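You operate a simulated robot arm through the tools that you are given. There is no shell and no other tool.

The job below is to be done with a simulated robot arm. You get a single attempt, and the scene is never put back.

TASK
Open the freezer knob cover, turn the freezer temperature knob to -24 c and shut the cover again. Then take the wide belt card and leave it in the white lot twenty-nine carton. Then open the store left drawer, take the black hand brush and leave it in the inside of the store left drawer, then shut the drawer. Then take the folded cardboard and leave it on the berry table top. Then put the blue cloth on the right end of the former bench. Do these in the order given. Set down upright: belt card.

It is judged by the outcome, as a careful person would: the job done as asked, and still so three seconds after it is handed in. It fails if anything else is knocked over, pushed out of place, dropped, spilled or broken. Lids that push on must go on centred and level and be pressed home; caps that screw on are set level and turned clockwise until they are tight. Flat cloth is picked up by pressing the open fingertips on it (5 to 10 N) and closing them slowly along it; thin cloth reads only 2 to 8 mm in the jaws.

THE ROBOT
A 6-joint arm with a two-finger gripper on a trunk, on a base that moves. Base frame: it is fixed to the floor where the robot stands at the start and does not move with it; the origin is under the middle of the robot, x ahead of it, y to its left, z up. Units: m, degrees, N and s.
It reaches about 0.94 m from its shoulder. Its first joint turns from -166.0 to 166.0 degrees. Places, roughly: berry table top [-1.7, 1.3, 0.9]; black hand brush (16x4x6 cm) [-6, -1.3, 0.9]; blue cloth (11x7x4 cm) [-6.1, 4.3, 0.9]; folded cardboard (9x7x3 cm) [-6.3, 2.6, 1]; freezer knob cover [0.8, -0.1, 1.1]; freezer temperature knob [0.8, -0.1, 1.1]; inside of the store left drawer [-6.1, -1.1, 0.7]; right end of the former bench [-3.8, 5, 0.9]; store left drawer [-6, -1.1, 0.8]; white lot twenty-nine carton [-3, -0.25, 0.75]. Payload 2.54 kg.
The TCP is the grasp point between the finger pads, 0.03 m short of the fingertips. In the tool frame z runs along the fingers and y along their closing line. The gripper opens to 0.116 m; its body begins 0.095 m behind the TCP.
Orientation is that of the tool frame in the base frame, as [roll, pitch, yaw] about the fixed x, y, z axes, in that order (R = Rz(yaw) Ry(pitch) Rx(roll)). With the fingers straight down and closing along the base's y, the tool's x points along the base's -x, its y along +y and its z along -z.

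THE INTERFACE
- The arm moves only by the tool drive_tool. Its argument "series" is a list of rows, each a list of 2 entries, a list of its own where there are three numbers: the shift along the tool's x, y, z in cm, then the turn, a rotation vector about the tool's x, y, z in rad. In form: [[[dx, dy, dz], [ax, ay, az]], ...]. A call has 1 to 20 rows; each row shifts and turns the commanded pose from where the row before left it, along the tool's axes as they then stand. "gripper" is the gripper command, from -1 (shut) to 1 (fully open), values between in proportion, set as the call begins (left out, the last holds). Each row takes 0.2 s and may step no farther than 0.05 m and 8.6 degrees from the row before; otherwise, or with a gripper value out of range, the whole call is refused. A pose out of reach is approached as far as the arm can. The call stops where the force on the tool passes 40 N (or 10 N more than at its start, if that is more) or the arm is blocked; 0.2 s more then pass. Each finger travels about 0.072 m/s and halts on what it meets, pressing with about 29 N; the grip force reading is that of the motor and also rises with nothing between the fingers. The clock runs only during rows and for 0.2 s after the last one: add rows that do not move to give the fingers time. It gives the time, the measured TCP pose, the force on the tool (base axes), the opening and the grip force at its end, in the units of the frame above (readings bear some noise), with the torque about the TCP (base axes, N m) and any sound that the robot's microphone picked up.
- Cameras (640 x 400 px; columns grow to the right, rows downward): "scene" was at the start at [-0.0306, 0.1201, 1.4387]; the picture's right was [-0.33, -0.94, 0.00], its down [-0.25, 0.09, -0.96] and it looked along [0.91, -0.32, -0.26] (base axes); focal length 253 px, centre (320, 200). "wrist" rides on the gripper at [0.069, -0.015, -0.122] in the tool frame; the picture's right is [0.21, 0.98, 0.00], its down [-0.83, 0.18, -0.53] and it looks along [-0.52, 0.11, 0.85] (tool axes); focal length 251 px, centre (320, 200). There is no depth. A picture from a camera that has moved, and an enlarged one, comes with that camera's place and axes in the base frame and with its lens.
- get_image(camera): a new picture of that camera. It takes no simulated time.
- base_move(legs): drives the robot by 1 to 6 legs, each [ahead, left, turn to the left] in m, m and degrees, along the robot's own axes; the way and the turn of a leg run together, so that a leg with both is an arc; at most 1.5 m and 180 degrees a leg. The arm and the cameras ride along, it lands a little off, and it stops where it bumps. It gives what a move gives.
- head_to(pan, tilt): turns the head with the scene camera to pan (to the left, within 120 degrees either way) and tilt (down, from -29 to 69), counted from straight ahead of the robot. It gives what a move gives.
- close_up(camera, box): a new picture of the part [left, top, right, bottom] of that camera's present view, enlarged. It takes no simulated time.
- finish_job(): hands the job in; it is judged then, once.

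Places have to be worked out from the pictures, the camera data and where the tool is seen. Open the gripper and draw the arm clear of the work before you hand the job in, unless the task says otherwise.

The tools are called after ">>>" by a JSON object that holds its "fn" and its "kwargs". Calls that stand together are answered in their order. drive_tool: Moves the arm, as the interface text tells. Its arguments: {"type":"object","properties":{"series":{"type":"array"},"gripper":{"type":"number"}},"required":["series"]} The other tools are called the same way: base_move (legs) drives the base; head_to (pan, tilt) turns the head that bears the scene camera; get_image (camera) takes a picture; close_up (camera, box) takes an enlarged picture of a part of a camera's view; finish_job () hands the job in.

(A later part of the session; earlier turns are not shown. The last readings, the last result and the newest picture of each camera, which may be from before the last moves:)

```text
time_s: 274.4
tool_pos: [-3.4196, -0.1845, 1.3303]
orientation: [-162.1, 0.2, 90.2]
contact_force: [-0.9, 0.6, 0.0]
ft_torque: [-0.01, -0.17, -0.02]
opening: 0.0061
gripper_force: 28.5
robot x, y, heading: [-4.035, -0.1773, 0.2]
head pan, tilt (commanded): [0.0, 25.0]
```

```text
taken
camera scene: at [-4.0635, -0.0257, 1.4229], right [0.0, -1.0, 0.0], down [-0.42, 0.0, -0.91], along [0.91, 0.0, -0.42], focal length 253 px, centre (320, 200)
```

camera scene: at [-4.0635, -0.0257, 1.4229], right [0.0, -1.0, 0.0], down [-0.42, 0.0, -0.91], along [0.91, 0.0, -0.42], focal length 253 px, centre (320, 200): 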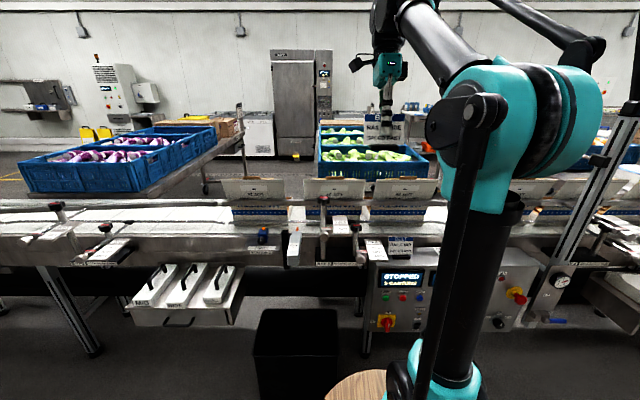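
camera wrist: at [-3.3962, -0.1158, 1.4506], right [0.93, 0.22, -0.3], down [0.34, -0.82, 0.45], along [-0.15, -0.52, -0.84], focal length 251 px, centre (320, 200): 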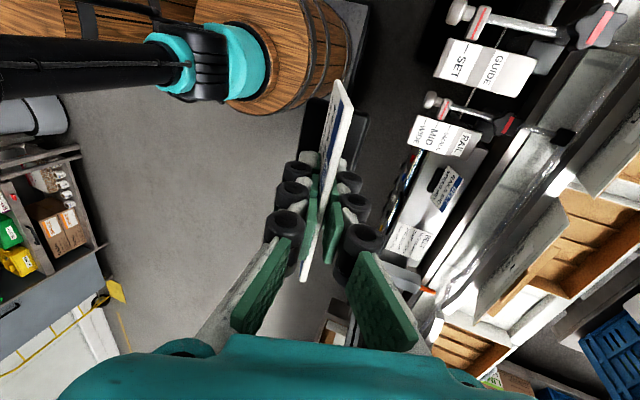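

The readable LOT 29 carton's opening is at about [−2.95,−0.35] with its lid standing on my side. I move the card over the line, staying above the lids, to see straight into the carton.

>>> {"fn": "drive_tool", "kwargs": {"series": [[[-2, 4.2, -1.36], [0, 0, 0]], [[-2, 4.2, -1.36], [0, 0, 0]], [[-2, 4.2, -1.36], [0, 0, 0]], [[-2, 4.2, -1.36], [0, 0, 0]], [[-1, 4.2, -1.36], [0, 0, 0]], [[-1, 4.2, -1.36], [0, 0, 0]]]}}

>>> {"fn": "get_image", "kwargs": {"camera": "wrist"}}

>>> {"fn": "get_image", "kwargs": {"camera": "scene"}}

```text
time_s: 275.8
tool_pos: [-3.2094, -0.2791, 1.2953]
orientation: [-162.1, 0.1, 90.2]
contact_force: [1.0, -0.6, -0.8]
ft_torque: [-0.04, 0.02, 0.0]
opening: 0.0065
gripper_force: 29.8
out of reach, approached as far as the arm can: row 5, 6
robot x, y, heading: [-4.0384, -0.1726, 0.2]
head pan, tilt (commanded): [0.0, 25.0]
```

```text
taken
camera wrist: at [-3.1867, -0.2109, 1.4164], right [0.93, 0.22, -0.3], down [0.34, -0.82, 0.45], along [-0.15, -0.52, -0.84], focal length 251 px, centre (320, 200)
```

wrist: 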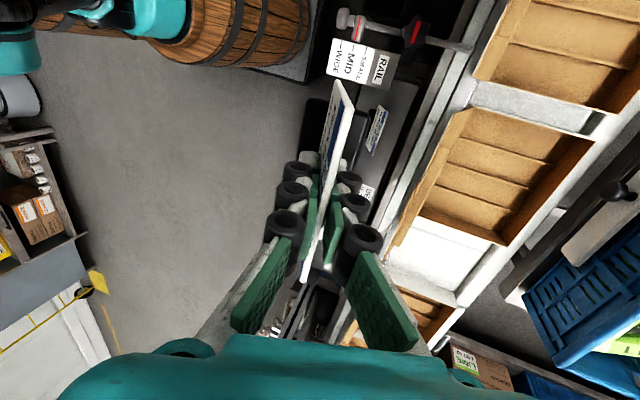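

```text
taken
camera scene: at [-4.0627, -0.0256, 1.4229], right [0.0, -1.0, 0.0], down [-0.42, 0.0, -0.91], along [0.91, 0.0, -0.42], focal length 253 px, centre (320, 200)
```

scene: 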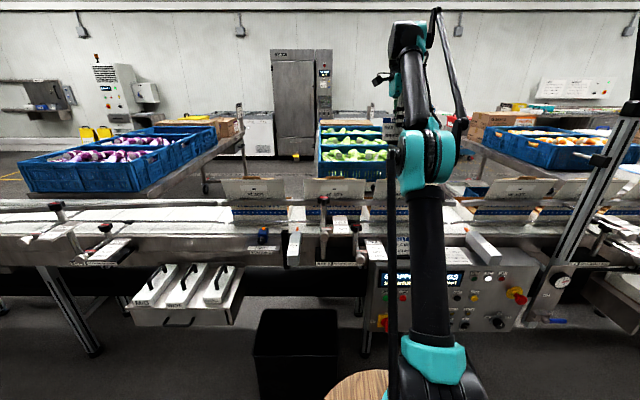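

>>> {"fn": "close_up", "kwargs": {"camera": "wrist", "box": [370, 60, 640, 340]}}

```text
1.43 times, centred on (505, 200) of wrist
camera zoom: at [-3.1867, -0.2109, 1.4164], right [0.93, 0.22, -0.3], down [0.34, -0.82, 0.45], along [-0.15, -0.52, -0.84], focal length 359 px, centre (56, 200)
```

zoom: 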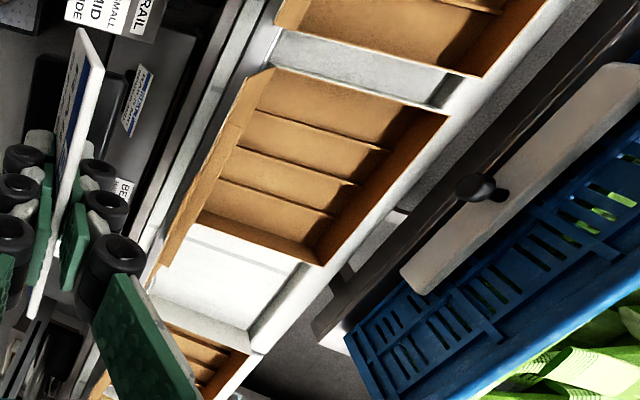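

The carton interior spans about x −3.06…−2.84, y −0.25…−0.51 with low cross-ridges and a lid up to z≈1.07 on my side. I bring the base closer and right, then yaw the card so its width lies along x (foot fits between the ridges, camera on the far side from the lid).

>>> {"fn": "base_move", "kwargs": {"legs": [[0.13, -0.2, 0]]}}

>>> {"fn": "drive_tool", "kwargs": {"series": [[[0, -1.5, 0], [0, 0.0441, 0.1358]], [[0, 0, 0], [0, 0.0441, 0.1358]], [[0, 0, 0], [0, 0.0441, 0.1358]], [[0, 0, 0], [0, 0.0441, 0.1358]], [[0, 0, 0], [0, 0.0441, 0.1358]], [[0, 0, 0], [0, 0.0441, 0.1358]], [[0, 0, 0], [0, 0.0441, 0.1358]], [[0, 0, 0], [0, 0.0441, 0.1358]], [[0, 0, 0], [0, 0.0441, 0.1358]], [[0, 0, 0], [0, 0.0441, 0.1358]], [[0, 0, 0], [0, 0.0441, 0.1358]]]}}

>>> {"fn": "get_image", "kwargs": {"camera": "wrist"}}

>>> {"fn": "get_image", "kwargs": {"camera": "scene"}}

```text
time_s: 277.5
tool_pos: [-3.077, -0.4801, 1.2953]
orientation: [-162.1, 0.2, 90.1]
contact_force: [-0.1, 0.8, -1.3]
ft_torque: [0.01, 0.01, -0.01]
opening: 0.0062
gripper_force: 28.8
robot x, y, heading: [-3.9026, -0.3764, -0.1]
head pan, tilt (commanded): [0.0, 25.0]
```

```text
time_s: 279.9
tool_pos: [-3.0914, -0.4833, 1.3006]
orientation: [-162.0, -0.1, 0.1]
contact_force: [0.3, 0.3, -1.6]
ft_torque: [0.01, 0.03, -0.01]
opening: 0.0058
gripper_force: 28.8
robot x, y, heading: [-3.9027, -0.3784, 0.4]
head pan, tilt (commanded): [0.0, 25.0]
```

```text
taken
camera wrist: at [-3.0216, -0.5057, 1.4215], right [0.22, -0.93, -0.3], down [-0.83, -0.34, 0.45], along [-0.52, 0.15, -0.84], focal length 251 px, centre (320, 200)
```

wrist: 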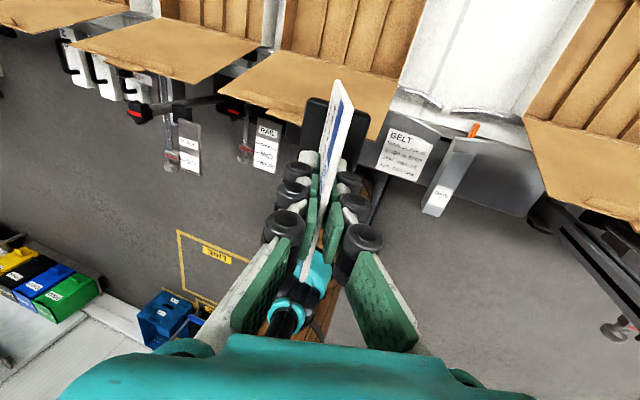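

```text
taken
camera scene: at [-3.9296, -0.2272, 1.4229], right [0.0, -1.0, 0.0], down [-0.42, 0.0, -0.91], along [0.91, 0.0, -0.42], focal length 253 px, centre (320, 200)
```

scene: 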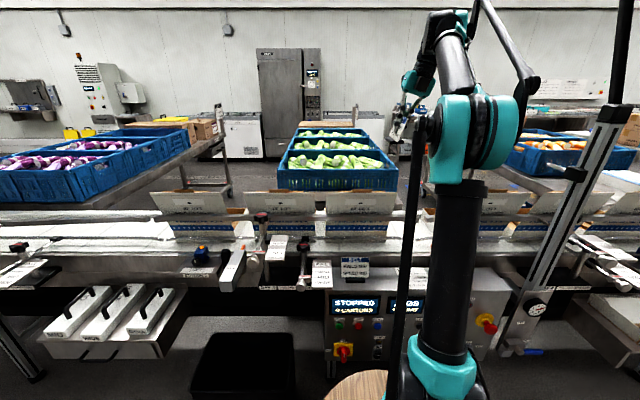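

The card now faces along y with the camera beyond the lids. I move over the target carton at z≈1.25 and look at its floor.

>>> {"fn": "drive_tool", "kwargs": {"series": [[[3.28, -1.59, 1.83], [0, 0, 0]], [[3.28, -1.59, 1.83], [0, 0, 0]], [[3.28, -1.59, 1.83], [0, 0, 0]], [[3.28, -1.59, 1.83], [0, 0, 0]]]}}

>>> {"fn": "get_image", "kwargs": {"camera": "wrist"}}

>>> {"fn": "close_up", "kwargs": {"camera": "wrist", "box": [200, 0, 480, 200]}}

```text
time_s: 280.9
tool_pos: [-2.9648, -0.4206, 1.251]
orientation: [-161.8, -0.6, 1.5]
contact_force: [-1.5, -0.6, 0.3]
ft_torque: [-0.02, -0.12, -0.07]
opening: 0.006
gripper_force: 29.2
out of reach, approached as far as the arm can: row 3, 4
robot x, y, heading: [-3.9072, -0.3825, 0.3]
head pan, tilt (commanded): [0.0, 25.0]
```

```text
taken
camera wrist: at [-2.8949, -0.4431, 1.3733], right [0.24, -0.92, -0.3], down [-0.82, -0.36, 0.44], along [-0.52, 0.14, -0.84], focal length 251 px, centre (320, 200)
```

wrist: 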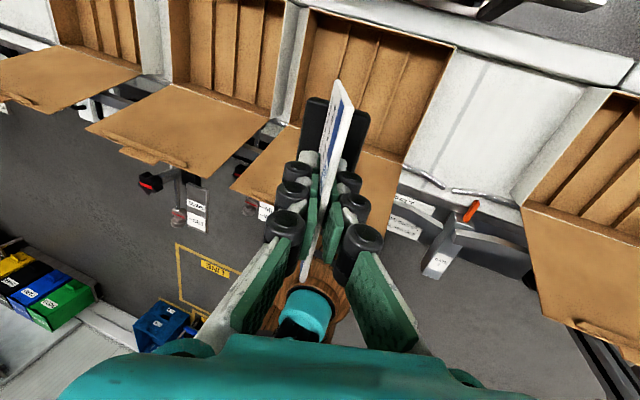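

```text
2.00 times, centred on (340, 100) of wrist
camera zoom: at [-2.8949, -0.4431, 1.3733], right [0.24, -0.92, -0.3], down [-0.82, -0.36, 0.44], along [-0.52, 0.14, -0.84], focal length 503 px, centre (280, 400)
```

zoom: 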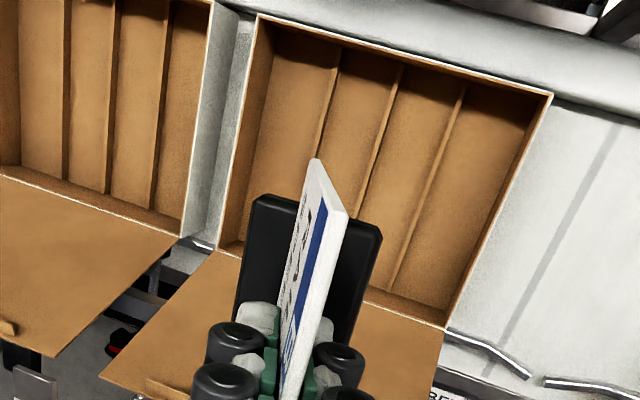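

The card hangs over the target carton; inside are three low ridges along x (y≈−0.293, −0.361, −0.425). I'll set the foot in the lane centred at y≈−0.393. I nudge the base 5 cm closer for reach, then lower partway.

>>> {"fn": "base_move", "kwargs": {"legs": [[0.05, 0, 0]]}}

>>> {"fn": "get_image", "kwargs": {"camera": "scene"}}

```text
time_s: 281.9
tool_pos: [-2.9109, -0.4209, 1.2513]
orientation: [-161.8, -0.6, 1.5]
contact_force: [0.5, -0.2, -0.3]
ft_torque: [0.03, 0.01, -0.02]
opening: 0.0061
gripper_force: 28.6
robot x, y, heading: [-3.852, -0.3797, 0.1]
head pan, tilt (commanded): [0.0, 25.0]
```

```text
taken
camera scene: at [-3.879, -0.227, 1.4229], right [0.0, -1.0, 0.0], down [-0.42, 0.0, -0.91], along [0.91, 0.0, -0.42], focal length 253 px, centre (320, 200)
```

scene: 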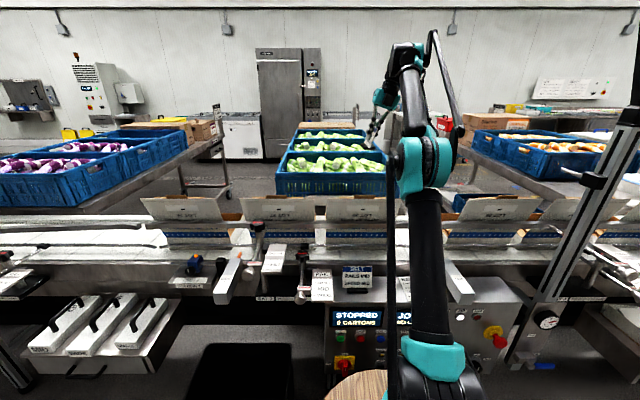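

I correct the small yaw error and lower to z≈1.09 above the chosen lane.

>>> {"fn": "drive_tool", "kwargs": {"series": [[[0, 0, 0], [-0.006, -0.002, 0.028]], [[-0.98, 0.87, 3.92], [0, 0, 0]], [[-0.98, 0.87, 3.92], [0, 0, 0]], [[-0.98, 0.87, 3.92], [0, 0, 0]], [[-0.98, 0.87, 3.92], [0, 0, 0]]]}}

>>> {"fn": "get_image", "kwargs": {"camera": "wrist"}}

>>> {"fn": "get_image", "kwargs": {"camera": "scene"}}

```text
time_s: 283.1
tool_pos: [-2.9548, -0.4289, 1.0879]
orientation: [-161.8, -0.2, 0.6]
contact_force: [-1.5, 1.2, -1.1]
ft_torque: [0.01, -0.02, 0.01]
opening: 0.0058
gripper_force: 29.3
out of reach, approached as far as the arm can: row 2, 3, 4
robot x, y, heading: [-3.848, -0.3813, 0.3]
head pan, tilt (commanded): [0.0, 25.0]
```

```text
taken
camera wrist: at [-2.8845, -0.452, 1.2097], right [0.22, -0.93, -0.3], down [-0.82, -0.35, 0.45], along [-0.52, 0.15, -0.84], focal length 251 px, centre (320, 200)
```

wrist: 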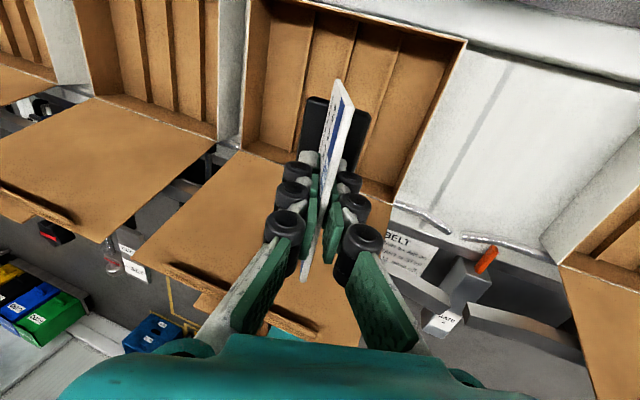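

```text
taken
camera scene: at [-3.879, -0.227, 1.4229], right [0.0, -1.0, 0.0], down [-0.42, 0.0, -0.91], along [0.91, 0.0, -0.42], focal length 253 px, centre (320, 200)
```

scene: 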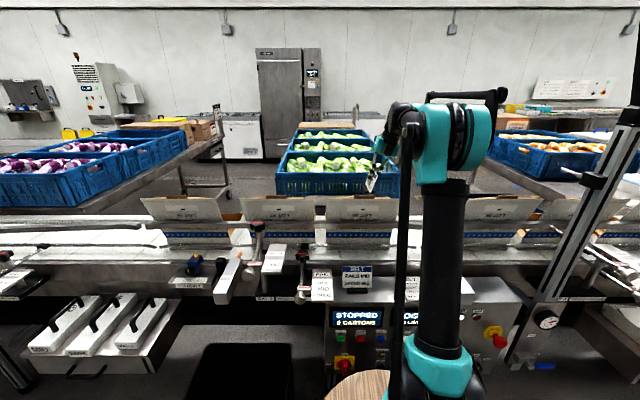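

>>> {"fn": "close_up", "kwargs": {"camera": "wrist", "box": [230, 0, 480, 200]}}

```text
2.00 times, centred on (355, 100) of wrist
camera zoom: at [-2.8845, -0.452, 1.2097], right [0.22, -0.93, -0.3], down [-0.82, -0.35, 0.45], along [-0.52, 0.15, -0.84], focal length 503 px, centre (250, 400)
```

zoom: 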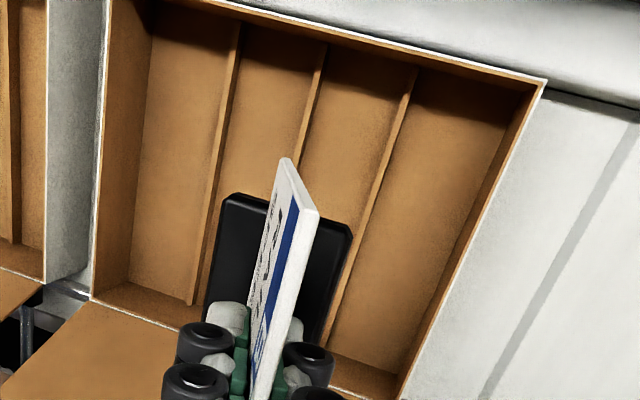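

The foot's centre projects to y≈−0.415; the lane centre is −0.393, so I shift +2.2 cm in y while lowering to z≈0.90.

>>> {"fn": "drive_tool", "kwargs": {"series": [[[0, -1.5, 1], [-0.006, 0.003, 0.01]], [[0, -0.6, 3], [0, 0, 0]], [[0, 1.1, 3.5], [0, 0, 0]], [[0, 1.2, 3.7], [0, 0, 0]], [[0, 1.2, 3.7], [0, 0, 0]], [[0, 1.2, 3.7], [0, 0, 0]]]}}

>>> {"fn": "close_up", "kwargs": {"camera": "wrist", "box": [200, 0, 500, 240]}}

>>> {"fn": "get_image", "kwargs": {"camera": "scene"}}

```text
time_s: 284.5
tool_pos: [-2.9596, -0.4381, 0.9065]
orientation: [-162.2, -0.2, 0.1]
contact_force: [-1.1, -0.1, 0.2]
ft_torque: [-0.01, -0.01, -0.01]
opening: 0.006
gripper_force: 28.9
out of reach, approached as far as the arm can: row 1, 2, 3
robot x, y, heading: [-3.8511, -0.3769, 0.5]
head pan, tilt (commanded): [0.0, 25.0]
```

```text
1.67 times, centred on (350, 120) of wrist
camera zoom: at [-2.8905, -0.4594, 1.0279], right [0.22, -0.93, -0.3], down [-0.83, -0.34, 0.45], along [-0.52, 0.15, -0.84], focal length 419 px, centre (270, 333)
```

zoom: 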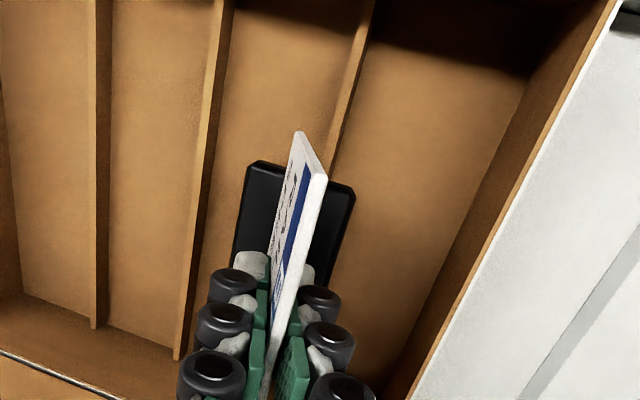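

```text
taken
camera scene: at [-3.8792, -0.227, 1.4229], right [0.0, -1.0, 0.0], down [-0.42, 0.0, -0.91], along [0.91, 0.0, -0.42], focal length 253 px, centre (320, 200)
```

scene: 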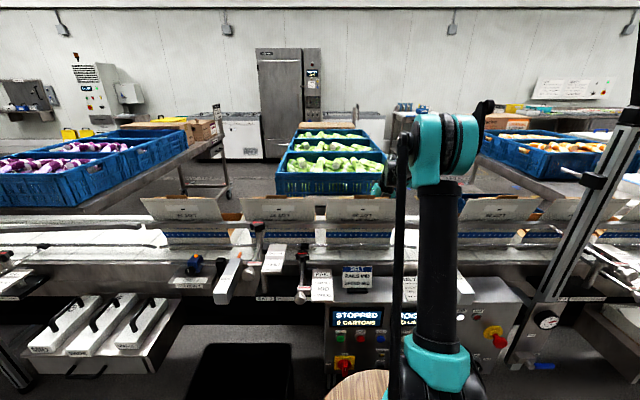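

The sideways part was cut by a reach limit higher up. Now lower, I retry the +y correction (3 cm).

>>> {"fn": "drive_tool", "kwargs": {"series": [[[0, -1.43, 0.46], [0, 0, 0]], [[0, -1.43, 0.46], [0, 0, 0]]]}}

>>> {"fn": "close_up", "kwargs": {"camera": "wrist", "box": [200, 0, 500, 240]}}

```text
time_s: 285.1
tool_pos: [-2.9606, -0.4337, 0.9057]
orientation: [-162.1, -0.2, 0.2]
contact_force: [0.6, 0.9, -1.5]
ft_torque: [0.0, -0.03, 0.03]
opening: 0.0061
gripper_force: 29.2
out of reach, approached as far as the arm can: row 1, 2
robot x, y, heading: [-3.8515, -0.3749, -0.0]
head pan, tilt (commanded): [0.0, 25.0]
```

```text
1.67 times, centred on (350, 120) of wrist
camera zoom: at [-2.8914, -0.4555, 1.0274], right [0.22, -0.93, -0.3], down [-0.83, -0.34, 0.45], along [-0.52, 0.15, -0.84], focal length 419 px, centre (270, 333)
```

zoom: 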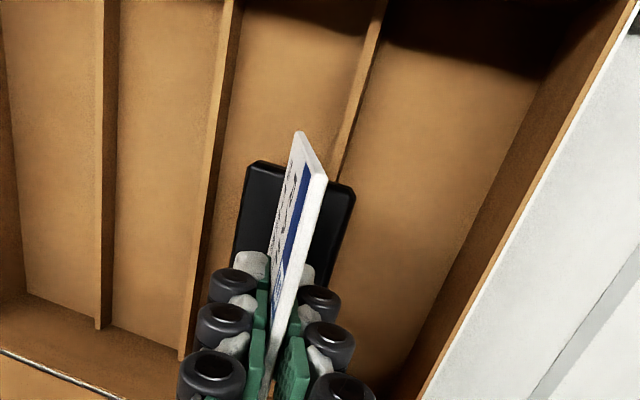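

A wrist limit blocks +y. Shifting the base 5 cm left carries the tool with it, inside the open carton with ample room; then I fine-tune.

>>> {"fn": "base_move", "kwargs": {"legs": [[0, 0.05, 0]]}}

>>> {"fn": "close_up", "kwargs": {"camera": "wrist", "box": [200, 0, 500, 240]}}

```text
time_s: 286.0
tool_pos: [-2.9604, -0.3841, 0.9064]
orientation: [-162.0, -0.2, 0.2]
contact_force: [-0.2, -0.6, -0.1]
ft_torque: [0.02, -0.02, 0.0]
opening: 0.0059
gripper_force: 29.0
robot x, y, heading: [-3.8475, -0.3282, 0.6]
head pan, tilt (commanded): [0.0, 25.0]
```

```text
1.67 times, centred on (350, 120) of wrist
camera zoom: at [-2.8915, -0.4059, 1.0275], right [0.22, -0.93, -0.3], down [-0.83, -0.34, 0.45], along [-0.52, 0.15, -0.84], focal length 419 px, centre (270, 333)
```

zoom: 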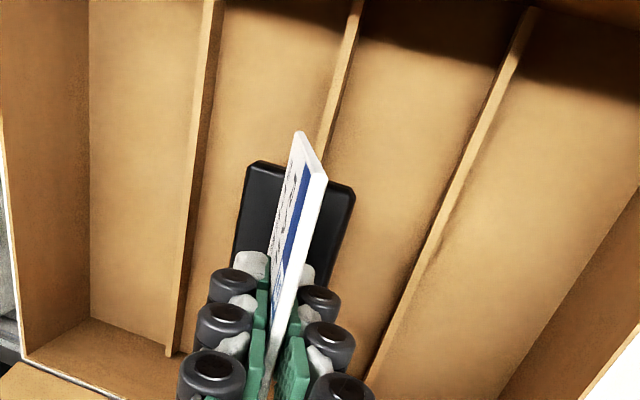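

Ridges triangulate to y≈−0.363 and −0.431 (tops z≈0.79). I shift −2.6 cm in y so the foot is centred between them, then lower toward the floor.

>>> {"fn": "drive_tool", "kwargs": {"series": [[[0, 1.26, -0.41], [0, 0, 0]], [[0, 1.26, -0.41], [0, 0, 0]], [[0, 0.46, 1.43], [0, 0, 0]], [[0, 0.46, 1.43], [0, 0, 0]]]}}

>>> {"fn": "close_up", "kwargs": {"camera": "wrist", "box": [200, 0, 500, 240]}}

```text
time_s: 287.0
tool_pos: [-2.9618, -0.41, 0.8782]
orientation: [-162.0, -0.3, 0.3]
contact_force: [3.8, -1.7, 31.6]
ft_torque: [0.97, -0.14, -0.12]
opening: 0.0061
gripper_force: 29.0
robot x, y, heading: [-3.8505, -0.3273, 0.3]
head pan, tilt (commanded): [0.0, 25.0]
```

```text
1.67 times, centred on (350, 120) of wrist
camera zoom: at [-2.8918, -0.4329, 0.9995], right [0.22, -0.93, -0.3], down [-0.83, -0.34, 0.45], along [-0.52, 0.15, -0.84], focal length 419 px, centre (270, 333)
```

zoom: 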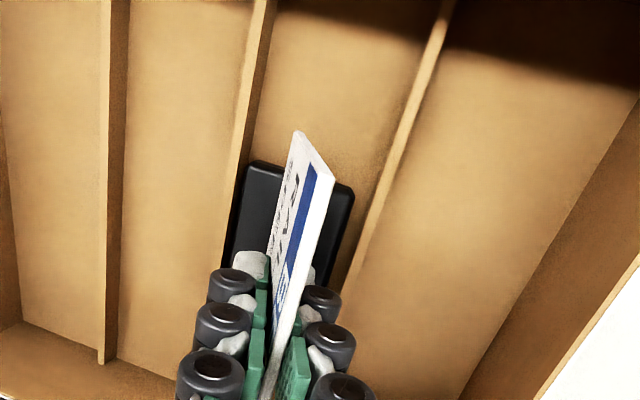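

Contact came early, with the reaction at the foot's +y edge — it's touching the left ridge. I lift 2 cm, shift 0.9 cm to −y and lower again.

>>> {"fn": "drive_tool", "kwargs": {"series": [[[0, -0.61, -1.9], [0, 0, 0]], [[0, 0.86, -0.28], [0, 0, 0]], [[0, 0.46, 1.43], [0, 0, 0]]]}}

>>> {"fn": "close_up", "kwargs": {"camera": "wrist", "box": [200, 0, 500, 240]}}

```text
time_s: 287.8
tool_pos: [-2.9599, -0.4191, 0.884]
orientation: [-162.1, -0.3, 0.3]
contact_force: [-0.3, 4.0, 33.5]
ft_torque: [-0.2, 0.11, 0.02]
opening: 0.006
gripper_force: 29.2
robot x, y, heading: [-3.8539, -0.3228, 0.3]
head pan, tilt (commanded): [0.0, 25.0]
```

```text
1.67 times, centred on (350, 120) of wrist
camera zoom: at [-2.8911, -0.4412, 1.0053], right [0.22, -0.93, -0.3], down [-0.83, -0.34, 0.45], along [-0.52, 0.15, -0.84], focal length 419 px, centre (270, 333)
```

zoom: 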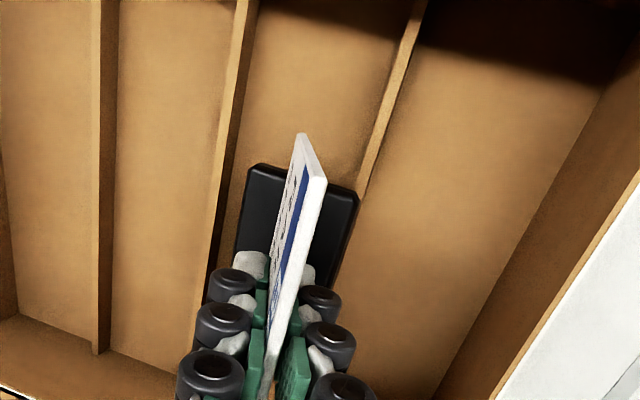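

Now it's on the right ridge (reaction at the −y edge). The lane centre must be between: I lift, move back +0.45 cm and lower again.

>>> {"fn": "drive_tool", "kwargs": {"series": [[[0, -0.61, -1.9], [0, 0, 0]], [[0, -0.44, 0.14], [0, 0, 0]], [[0, 0.31, 0.95], [0, 0, 0]], [[0, 0.31, 0.95], [0, 0, 0]]]}}

>>> {"fn": "close_up", "kwargs": {"camera": "wrist", "box": [200, 0, 500, 240]}}

```text
time_s: 288.8
tool_pos: [-2.9595, -0.4141, 0.8813]
orientation: [-162.1, -0.3, 0.3]
contact_force: [-1.0, -0.9, -1.7]
ft_torque: [-0.03, 0.0, 0.0]
opening: 0.006
gripper_force: 29.4
robot x, y, heading: [-3.8555, -0.3289, 0.3]
head pan, tilt (commanded): [0.0, 25.0]
```

```text
1.67 times, centred on (350, 120) of wrist
camera zoom: at [-2.8901, -0.4365, 1.0034], right [0.22, -0.93, -0.3], down [-0.83, -0.34, 0.45], along [-0.52, 0.15, -0.84], focal length 419 px, centre (270, 333)
```

zoom: 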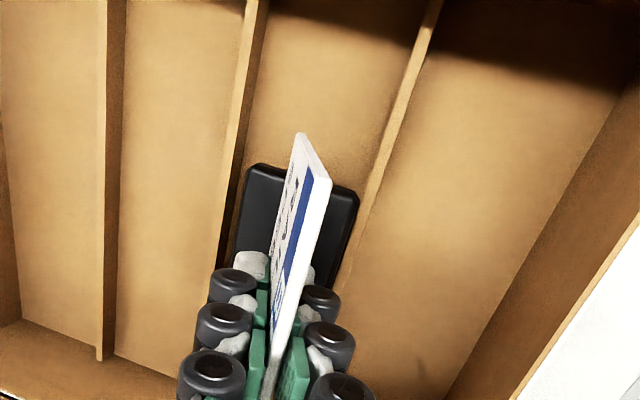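

No contact now at z=0.881 — the foot is between the ridges. I continue lowering in small steps until it touches the floor.

>>> {"fn": "drive_tool", "kwargs": {"series": [[[0, 0.154, 0.476], [0, 0, 0]], [[0, 0.154, 0.476], [0, 0, 0]]]}}

```text
time_s: 289.4
tool_pos: [-2.9599, -0.4146, 0.8729]
orientation: [-162.1, -0.3, 0.2]
contact_force: [4.2, -4.1, 21.5]
ft_torque: [0.48, -0.21, -0.1]
opening: 0.0059
gripper_force: 29.4
robot x, y, heading: [-3.8499, -0.3322, 0.3]
head pan, tilt (commanded): [0.0, 25.0]
```

>>> {"fn": "close_up", "kwargs": {"camera": "wrist", "box": [280, 60, 420, 180]}}

```text
3.33 times, centred on (350, 120) of wrist
camera zoom: at [-2.8913, -0.4372, 0.9948], right [0.22, -0.93, -0.3], down [-0.83, -0.34, 0.45], along [-0.52, 0.15, -0.84], focal length 838 px, centre (220, 467)
```

zoom: 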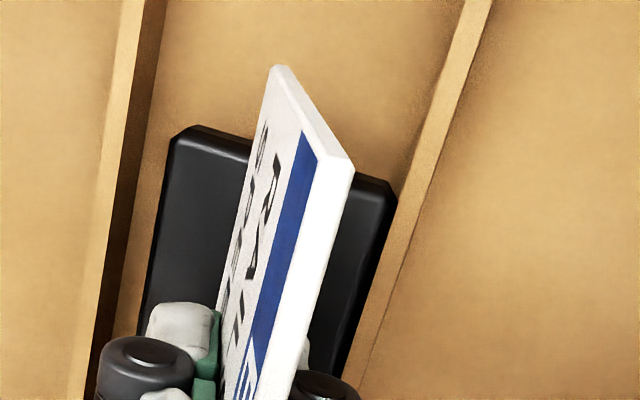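

Reaction is at the +y edge while the image shows the foot only ~1 mm from the right ridge and 12 mm from the left, so this is likely floor contact with the foot slightly tilted (true lean a bit over 18°). I lift 1 cm, tilt 3° more, recentre, and lower again while watching the torque.

>>> {"fn": "drive_tool", "kwargs": {"series": [[[0, -0.31, -0.95], [0, 0, 0]], [[0, -0.2, 0.06], [0.05, 0, 0]], [[0, 0.17, 0.47], [0, 0, 0]]]}}

>>> {"fn": "close_up", "kwargs": {"camera": "wrist", "box": [280, 60, 420, 180]}}

```text
time_s: 290.2
tool_pos: [-2.961, -0.412, 0.8766]
orientation: [-159.2, -0.2, 0.3]
contact_force: [-0.4, -0.3, -1.5]
ft_torque: [0.0, -0.01, 0.01]
opening: 0.0061
gripper_force: 29.2
robot x, y, heading: [-3.8539, -0.3299, 0.4]
head pan, tilt (commanded): [0.0, 25.0]
```

```text
3.33 times, centred on (350, 120) of wrist
camera zoom: at [-2.892, -0.4411, 0.9965], right [0.22, -0.91, -0.35], down [-0.83, -0.36, 0.43], along [-0.52, 0.19, -0.83], focal length 838 px, centre (220, 467)
```

zoom: 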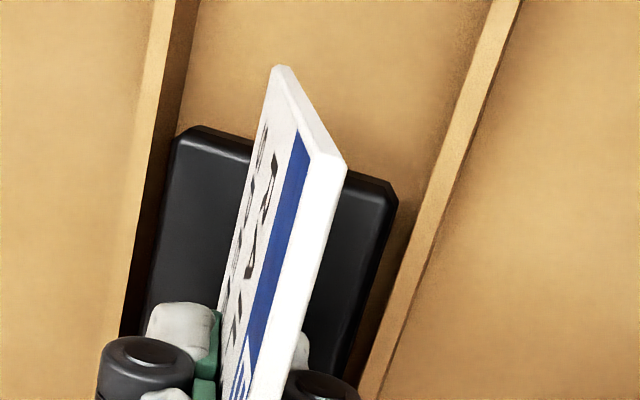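

>>> {"fn": "drive_tool", "kwargs": {"series": [[[0, 0.107, 0.28], [0, 0, 0]], [[0, 0.107, 0.28], [0, 0, 0]]]}}

```text
time_s: 290.8
tool_pos: [-2.9607, -0.4119, 0.8721]
orientation: [-159.3, -0.2, 0.3]
contact_force: [1.9, -0.3, 32.4]
ft_torque: [0.07, 0.0, -0.02]
opening: 0.006
gripper_force: 28.6
robot x, y, heading: [-3.8499, -0.3302, 0.3]
head pan, tilt (commanded): [0.0, 25.0]
```

Now the centre of pressure lies well inside the foot (flat contact, 32 N). I ease up 1.5 mm and open the fingers a little.

>>> {"fn": "drive_tool", "kwargs": {"series": [[[0, -0.05, -0.14], [0, 0, 0]]]}}

>>> {"fn": "drive_tool", "kwargs": {"series": [[[0, 0, 0], [0, 0, 0]], [[0, 0, 0], [0, 0, 0]]], "gripper": -0.5}}

>>> {"fn": "get_image", "kwargs": {"camera": "wrist"}}

```text
time_s: 291.2
tool_pos: [-2.9606, -0.4119, 0.8719]
orientation: [-159.3, -0.3, 0.3]
contact_force: [1.1, 1.7, 12.4]
ft_torque: [0.04, -0.07, -0.01]
opening: 0.0061
gripper_force: 29.4
robot x, y, heading: [-3.8529, -0.3248, 0.2]
head pan, tilt (commanded): [0.0, 25.0]
```

```text
time_s: 291.8
tool_pos: [-2.961, -0.4125, 0.8713]
orientation: [-159.4, -0.2, 0.3]
contact_force: [0.8, 0.8, 1.0]
ft_torque: [-0.02, 0.02, -0.02]
opening: 0.029
gripper_force: 0.1
robot x, y, heading: [-3.8501, -0.3315, 0.4]
head pan, tilt (commanded): [0.0, 25.0]
```

```text
taken
camera wrist: at [-2.8916, -0.441, 0.9922], right [0.22, -0.91, -0.34], down [-0.83, -0.36, 0.43], along [-0.52, 0.19, -0.83], focal length 251 px, centre (320, 200)
```

wrist: 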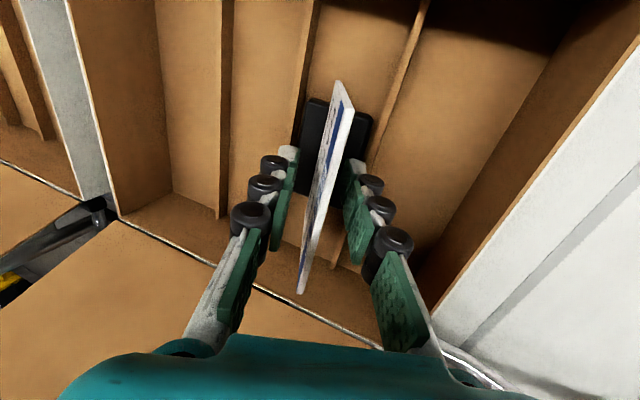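

The card stands on its own in the lane. I retreat along the finger axis.

>>> {"fn": "drive_tool", "kwargs": {"series": [[[0, 0, -2], [0, 0, 0]], [[0, 0, -3], [0, 0, 0]], [[0, 0, -3], [0, 0, 0]]]}}

>>> {"fn": "get_image", "kwargs": {"camera": "wrist"}}

```text
time_s: 292.6
tool_pos: [-2.9606, -0.4387, 0.9471]
orientation: [-159.3, -0.1, 0.3]
contact_force: [0.4, 0.4, -0.3]
ft_torque: [0.01, 0.05, -0.02]
opening: 0.0289
gripper_force: 0.0
robot x, y, heading: [-3.8531, -0.3289, -0.0]
head pan, tilt (commanded): [0.0, 25.0]
```

```text
taken
camera wrist: at [-2.891, -0.4673, 1.0668], right [0.22, -0.91, -0.34], down [-0.83, -0.36, 0.43], along [-0.52, 0.19, -0.83], focal length 251 px, centre (320, 200)
```

wrist: 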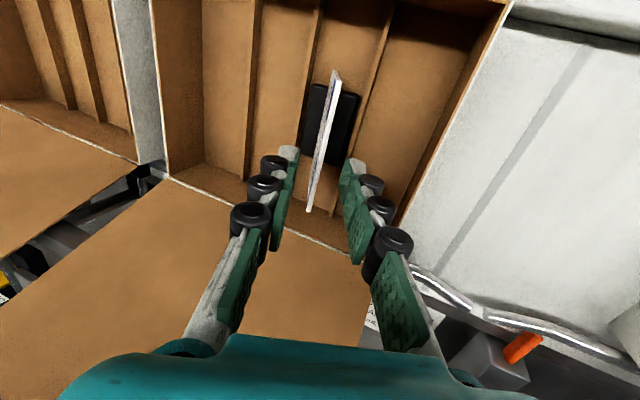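

The card stands upright in the LOT 29 carton. I raise straight up and then back over the lid.

>>> {"fn": "drive_tool", "kwargs": {"series": [[[0, -1.42, -3.74], [0, 0, 0]], [[0, -1.42, -3.74], [0, 0, 0]], [[0, -1.42, -3.74], [0, 0, 0]], [[0, -1.42, -3.74], [0, 0, 0]], [[0, -1.42, -3.74], [0, 0, 0]], [[0, -1.42, -3.74], [0, 0, 0]]]}}

>>> {"fn": "get_image", "kwargs": {"camera": "wrist"}}

```text
time_s: 294.0
tool_pos: [-2.9603, -0.4391, 1.1921]
orientation: [-159.3, -0.2, 0.2]
contact_force: [0.4, -0.5, -0.4]
ft_torque: [0.01, 0.02, 0.01]
opening: 0.0289
gripper_force: 0.1
robot x, y, heading: [-3.849, -0.3276, 0.4]
head pan, tilt (commanded): [0.0, 25.0]
```

```text
taken
camera wrist: at [-2.8907, -0.4674, 1.3119], right [0.22, -0.91, -0.34], down [-0.83, -0.36, 0.43], along [-0.52, 0.19, -0.83], focal length 251 px, centre (320, 200)
```

wrist: 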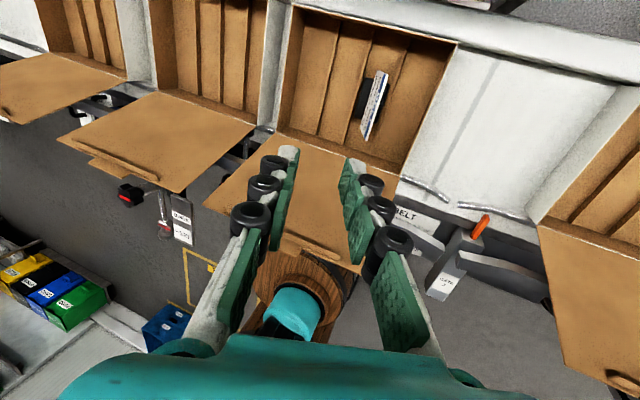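

Placed well. I bring the arm back over the lid, untilt, and yaw the gripper back to a neutral orientation, then back the base away from the line.

>>> {"fn": "drive_tool", "kwargs": {"series": [[[-4.5, -0.4, -1.2], [0, 0, 0]], [[-4.5, -0.4, -1.2], [0, 0, 0]], [[-4.5, -0.4, -1.2], [0, 0, 0]], [[-4.5, 0, 0], [0, 0, 0]], [[-4.5, 0, 0], [0, 0, 0]], [[-4.5, 0, 0], [0, 0, 0]], [[-4.5, 0, 0], [0, 0, 0]], [[-4.5, 0, 0], [0, 0, 0]], [[0, 0, 0], [-0.12, 0, 0]], [[0, 0, 0], [-0.12, 0, 0]], [[0, 0, 0], [-0.12, 0, 0]]]}}

>>> {"fn": "drive_tool", "kwargs": {"series": [[[0, 0, 0], [0, 0, -0.1428]], [[0, 0, 0], [0, 0, -0.1428]], [[0, 0, 0], [0, 0, -0.1428]], [[0, 0, 0], [0, 0, -0.1428]], [[0, 0, 0], [0, 0, -0.1428]], [[0, 0, 0], [0, 0, -0.1428]], [[0, 0, 0], [0, 0, -0.1428]], [[0, 0, 0], [0, 0, -0.1428]], [[0, 0, 0], [0, 0, -0.1428]], [[0, 0, 0], [0, 0, -0.1428]], [[0, 0, 0], [0, 0, -0.1428]]]}}

>>> {"fn": "base_move", "kwargs": {"legs": [[-0.7, 0, 0]]}}

>>> {"fn": "get_image", "kwargs": {"camera": "scene"}}

```text
time_s: 296.4
tool_pos: [-3.3216, -0.4446, 1.2232]
orientation: [-180.0, -0.3, 0.3]
contact_force: [0.0, 0.9, 1.0]
ft_torque: [0.03, 0.01, 0.02]
opening: 0.0288
gripper_force: 0.1
robot x, y, heading: [-3.8511, -0.3276, 0.4]
head pan, tilt (commanded): [0.0, 25.0]
```

```text
time_s: 298.8
tool_pos: [-3.3217, -0.4428, 1.2225]
orientation: [179.7, -0.1, 90.3]
contact_force: [-0.5, -0.1, -0.3]
ft_torque: [-0.04, 0.01, 0.0]
opening: 0.029
gripper_force: 0.1
robot x, y, heading: [-3.8499, -0.327, 0.1]
head pan, tilt (commanded): [0.0, 25.0]
```

```text
time_s: 302.7
tool_pos: [-4.037, -0.4491, 1.223]
orientation: [179.7, -0.1, 89.1]
contact_force: [0.1, -0.6, -0.5]
ft_torque: [-0.02, 0.04, -0.01]
opening: 0.0291
gripper_force: 0.1
robot x, y, heading: [-4.5654, -0.3191, -1.2]
head pan, tilt (commanded): [0.0, 25.0]
```

```text
taken
camera scene: at [-4.5879, -0.1715, 1.4229], right [-0.02, -1.0, 0.0], down [-0.42, 0.01, -0.91], along [0.91, -0.02, -0.42], focal length 253 px, centre (320, 200)
```

scene: 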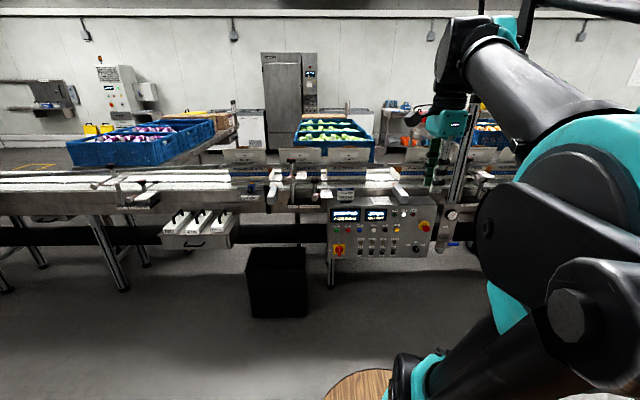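

Now the store. I tuck the arm a little, turn around to face the store bench, and approach its left drawer.

>>> {"fn": "drive_tool", "kwargs": {"series": [[[0, -4, -2], [0, 0, 0]], [[0, -4, -2], [0, 0, 0]], [[0, -4, -2], [0, 0, 0]]]}}

>>> {"fn": "base_move", "kwargs": {"legs": [[0, 0, 180], [0.1, 0.75, 0]]}}

>>> {"fn": "head_to", "kwargs": {"pan": 10, "tilt": 22}}

>>> {"fn": "get_image", "kwargs": {"camera": "scene"}}

>>> {"fn": "get_image", "kwargs": {"camera": "wrist"}}

```text
time_s: 303.5
tool_pos: [-4.156, -0.4435, 1.2799]
orientation: [179.8, -0.1, 89.1]
contact_force: [0.3, -0.4, -0.9]
ft_torque: [0.02, -0.01, -0.02]
opening: 0.0287
gripper_force: 0.0
robot x, y, heading: [-4.5648, -0.3209, -1.3]
head pan, tilt (commanded): [0.0, 25.0]
```

```text
time_s: 315.1
tool_pos: [-5.0361, -0.9959, 1.2809]
orientation: [179.7, -0.1, -86.6]
contact_force: [0.2, -0.1, -0.4]
ft_torque: [-0.01, 0.04, 0.04]
opening: 0.029
gripper_force: 0.1
robot x, y, heading: [-4.6218, -1.0816, -176.6]
head pan, tilt (commanded): [0.0, 25.0]
```

```text
time_s: 315.8
tool_pos: [-5.0352, -0.9961, 1.2816]
orientation: [179.7, -0.2, -86.5]
contact_force: [0.1, -0.2, 0.0]
ft_torque: [0.02, 0.02, -0.04]
opening: 0.0291
gripper_force: 0.0
robot x, y, heading: [-4.6186, -1.0852, -176.5]
head pan, tilt (commanded): [10.0, 22.0]
```

```text
taken
camera scene: at [-4.5792, -1.2458, 1.4278], right [-0.23, 0.97, 0.0], down [0.36, 0.09, -0.93], along [-0.9, -0.22, -0.37], focal length 253 px, centre (320, 200)
```

scene: 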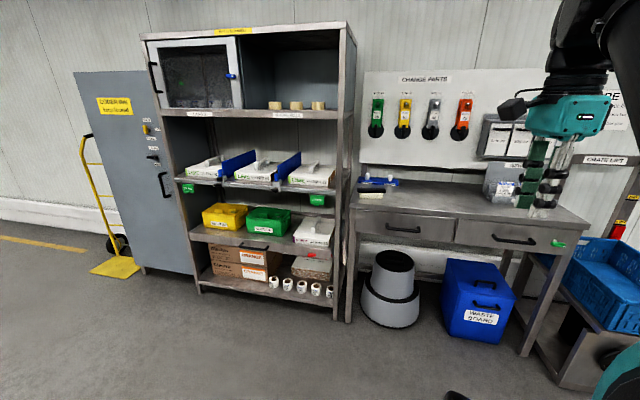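

```text
taken
camera wrist: at [-5.0155, -1.0637, 1.4029], right [-0.96, -0.27, 0.0], down [-0.23, 0.81, 0.53], along [-0.15, 0.51, -0.85], focal length 251 px, centre (320, 200)
```

wrist: 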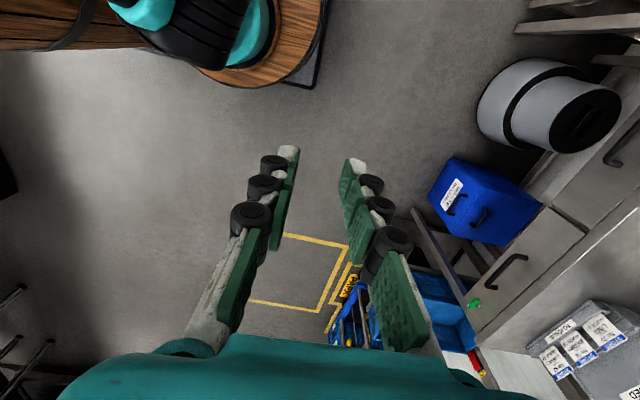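

>>> {"fn": "close_up", "kwargs": {"camera": "scene", "box": [335, 160, 495, 260]}}

```text
4.00 times, centred on (415, 210) of scene
camera zoom: at [-4.5792, -1.2458, 1.4278], right [-0.23, 0.97, 0.0], down [0.36, 0.09, -0.93], along [-0.9, -0.22, -0.37], focal length 1011 px, centre (-60, 160)
```

zoom: 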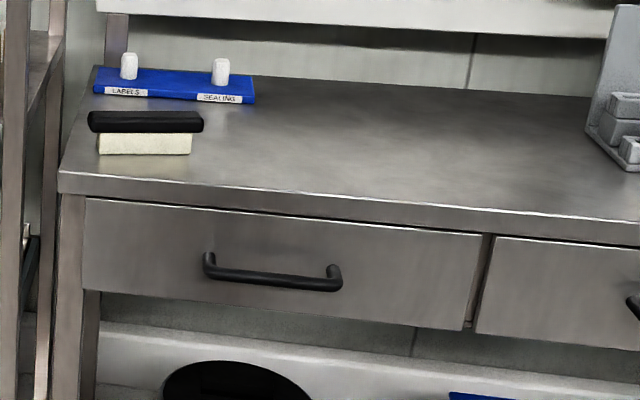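

The drawer handle is at about [−5.80,−1.09,0.80]; the brush lies at the bench's left end. I drive 0.38 m closer squared to the bench, move the tool forward and pitch it to point at the drawer with vertical closing.

>>> {"fn": "base_move", "kwargs": {"legs": [[0.36, 0, -3.5]]}}

>>> {"fn": "drive_tool", "kwargs": {"series": [[[0, 4, 0], [0, 0, 0]], [[0, 4, 0], [0, 0, 0]], [[0, 3, 0], [0, 0, 0]], [[0, 0, 0], [-0.1428, 0, 0]], [[0, 0, 0], [-0.1428, 0, 0]], [[0, 0, 0], [-0.1428, 0, 0]], [[0, 0, 0], [-0.1428, 0, 0]], [[0, 0, 0], [-0.1428, 0, 0]], [[0, 0, 0], [-0.1428, 0, 0]], [[0, 0, 0], [-0.1428, 0, 0]], [[0, 0, 0], [-0.1428, 0, 0]], [[0, 0, 0], [-0.1428, 0, 0]], [[0, 0, 0], [-0.1428, 0, 0]], [[0, 0, 0], [-0.1428, 0, 0]]]}}

>>> {"fn": "get_image", "kwargs": {"camera": "scene"}}

>>> {"fn": "get_image", "kwargs": {"camera": "wrist"}}

```text
time_s: 318.2
tool_pos: [-5.3995, -0.9746, 1.2796]
orientation: [179.6, 0.0, -90.7]
contact_force: [0.2, 0.4, 0.3]
ft_torque: [0.0, 0.02, -0.01]
opening: 0.029
gripper_force: 0.0
robot x, y, heading: [-4.9923, -1.092, 179.2]
head pan, tilt (commanded): [10.0, 22.0]
```

```text
time_s: 321.1
tool_pos: [-5.5756, -0.9747, 1.3085]
orientation: [96.4, -1.2, -80.8]
contact_force: [-0.6, -0.1, 0.3]
ft_torque: [-0.01, 0.02, 0.03]
opening: 0.029
gripper_force: 0.1
out of reach, approached as far as the arm can: row 12, 13, 14
robot x, y, heading: [-4.9947, -1.0917, 179.1]
head pan, tilt (commanded): [10.0, 22.0]
stopped in row 14: the arm was blocked; the commanded pose is now the measured one
```

```text
taken
camera scene: at [-4.9779, -1.2364, 1.4305], right [-0.16, 0.99, -0.02], down [0.38, 0.05, -0.92], along [-0.91, -0.16, -0.38], focal length 253 px, centre (320, 200)
```

scene: 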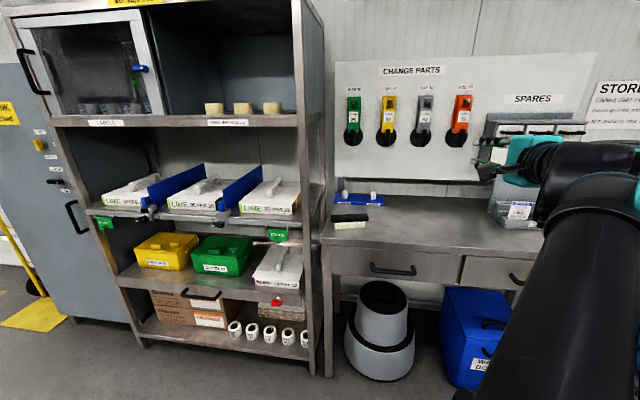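

```text
taken
camera wrist: at [-5.4413, -1.0241, 1.3092], right [-0.08, -0.21, 0.97], down [0.37, 0.9, 0.22], along [-0.92, 0.38, 0.01], focal length 251 px, centre (320, 200)
```

wrist: 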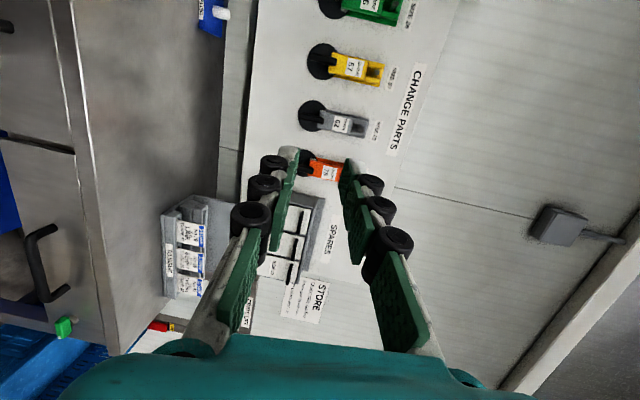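

The arm got blocked near the end (elbow close to the head). I undo the last part of the pitch right away and will do it lower and further forward instead.

>>> {"fn": "drive_tool", "kwargs": {"series": [[[0, 0, 0], [0.1, 0, 0]], [[0, 0, 0], [0.14, 0, 0]], [[0, 0, 0], [0.14, 0, 0]], [[0, 0, 0], [0.14, 0, 0]]]}}

>>> {"fn": "get_image", "kwargs": {"camera": "scene"}}

```text
time_s: 322.1
tool_pos: [-5.5541, -0.9921, 1.3129]
orientation: [125.8, 0.1, -81.9]
contact_force: [1.8, -0.3, -0.7]
ft_torque: [-0.02, -0.02, -0.04]
opening: 0.029
gripper_force: 0.2
robot x, y, heading: [-4.9913, -1.0905, 179.4]
head pan, tilt (commanded): [10.0, 22.0]
```

```text
taken
camera scene: at [-4.9626, -1.2571, 1.4278], right [-0.16, 0.99, 0.0], down [0.37, 0.06, -0.93], along [-0.92, -0.15, -0.37], focal length 253 px, centre (320, 200)
```

scene: 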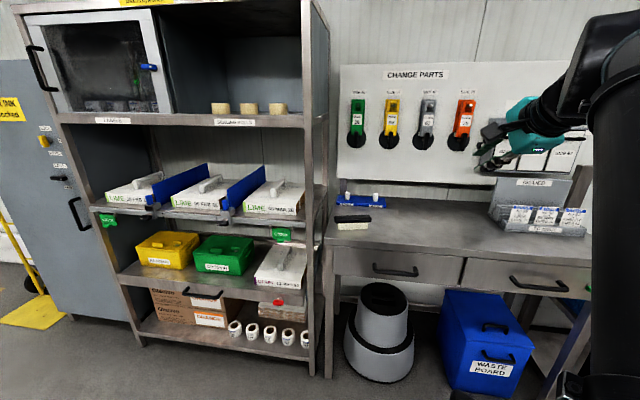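

Free again. I fix the yaw drift, lower to z≈0.9 a bit further forward, and then finish pitching to horizontal there.

>>> {"fn": "drive_tool", "kwargs": {"series": [[[0, 0, 0], [0, -0.12, 0.0866]], [[0, -2.88, 3.19], [0, 0, 0]], [[0, -2.88, 3.19], [0, 0, 0]], [[0, -2.88, 3.19], [0, 0, 0]], [[0, -2.88, 3.19], [0, 0, 0]], [[0, -2.88, 3.19], [0, 0, 0]], [[0, -2.88, 3.19], [0, 0, 0]], [[0, -2.88, 3.19], [0, 0, 0]], [[0, -2.88, 3.19], [0, 0, 0]]]}}

>>> {"fn": "get_image", "kwargs": {"camera": "scene"}}

>>> {"fn": "get_image", "kwargs": {"camera": "wrist"}}

```text
time_s: 324.1
tool_pos: [-5.6277, -0.9973, 0.9749]
orientation: [125.6, -0.1, -90.2]
contact_force: [-0.4, -0.7, -1.1]
ft_torque: [0.01, 0.04, 0.01]
opening: 0.0293
gripper_force: 0.0
robot x, y, heading: [-4.9897, -1.0938, 179.4]
head pan, tilt (commanded): [10.0, 22.0]
```

```text
taken
camera scene: at [-4.9626, -1.2571, 1.4278], right [-0.16, 0.99, 0.0], down [0.37, 0.06, -0.93], along [-0.92, -0.15, -0.37], focal length 253 px, centre (320, 200)
```

scene: 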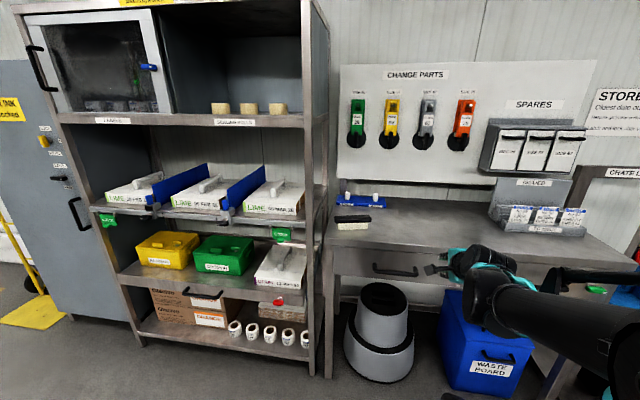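

```text
taken
camera wrist: at [-5.5203, -1.0657, 1.0337], right [-0.57, -0.21, 0.79], down [0.33, 0.83, 0.46], along [-0.75, 0.52, -0.4], focal length 251 px, centre (320, 200)
```

wrist: 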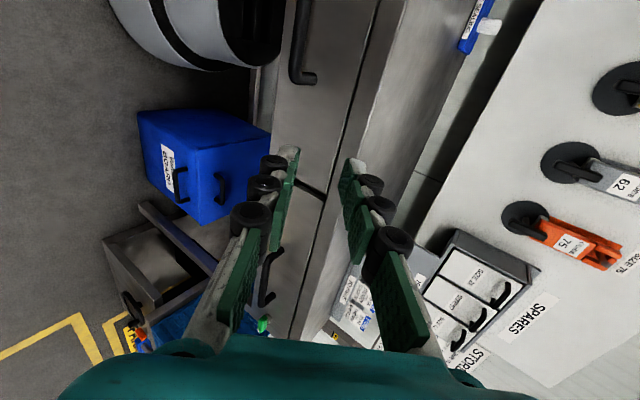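

Good posture. I finish the pitch to horizontal, then lower and shift left in front of the left drawer's handle.

>>> {"fn": "drive_tool", "kwargs": {"series": [[[0, 0, 0], [-0.124, 0, 0]], [[0, 0, 0], [-0.124, 0, 0]], [[0, 0, 0], [-0.124, 0, 0]], [[0, 0, 0], [-0.124, 0, 0]], [[0, 0, 0], [-0.124, 0, 0]], [[2.3, -4, 0], [0, 0, 0]], [[2.3, -4, 0], [0, 0, 0]], [[2.3, -4, 0], [0, 0, 0]], [[2.3, -4, 0], [0, 0, 0]]], "gripper": 0.2}}

>>> {"fn": "get_image", "kwargs": {"camera": "scene"}}

>>> {"fn": "get_image", "kwargs": {"camera": "wrist"}}

```text
time_s: 326.1
tool_pos: [-5.6373, -1.0862, 1.0011]
orientation: [90.3, 0.0, -90.2]
contact_force: [-0.8, 0.7, -0.9]
ft_torque: [0.02, -0.02, 0.03]
opening: 0.0696
gripper_force: 0.0
out of reach, approached as far as the arm can: row 5, 6, 7, 8, 9
robot x, y, heading: [-4.9842, -1.0912, 179.2]
head pan, tilt (commanded): [10.0, 22.0]
```

```text
taken
camera scene: at [-4.9627, -1.257, 1.4278], right [-0.16, 0.99, 0.0], down [0.37, 0.06, -0.93], along [-0.92, -0.15, -0.37], focal length 253 px, centre (320, 200)
```

scene: 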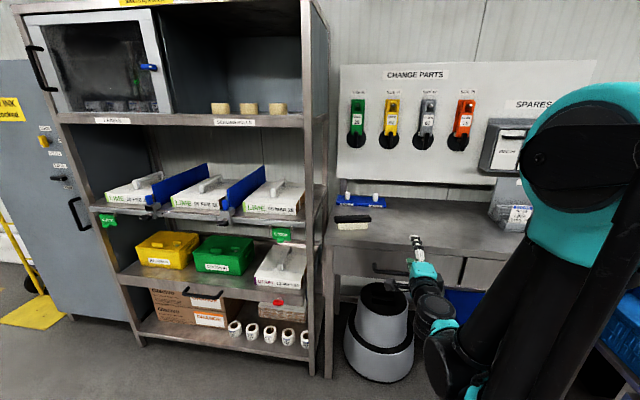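

```text
taken
camera wrist: at [-5.5154, -1.1568, 0.9875], right [-0.01, -0.21, 0.98], down [0.54, 0.82, 0.18], along [-0.84, 0.52, 0.11], focal length 251 px, centre (320, 200)
```

wrist: 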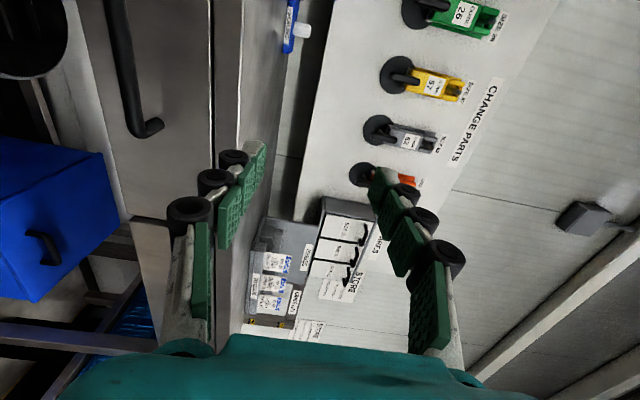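

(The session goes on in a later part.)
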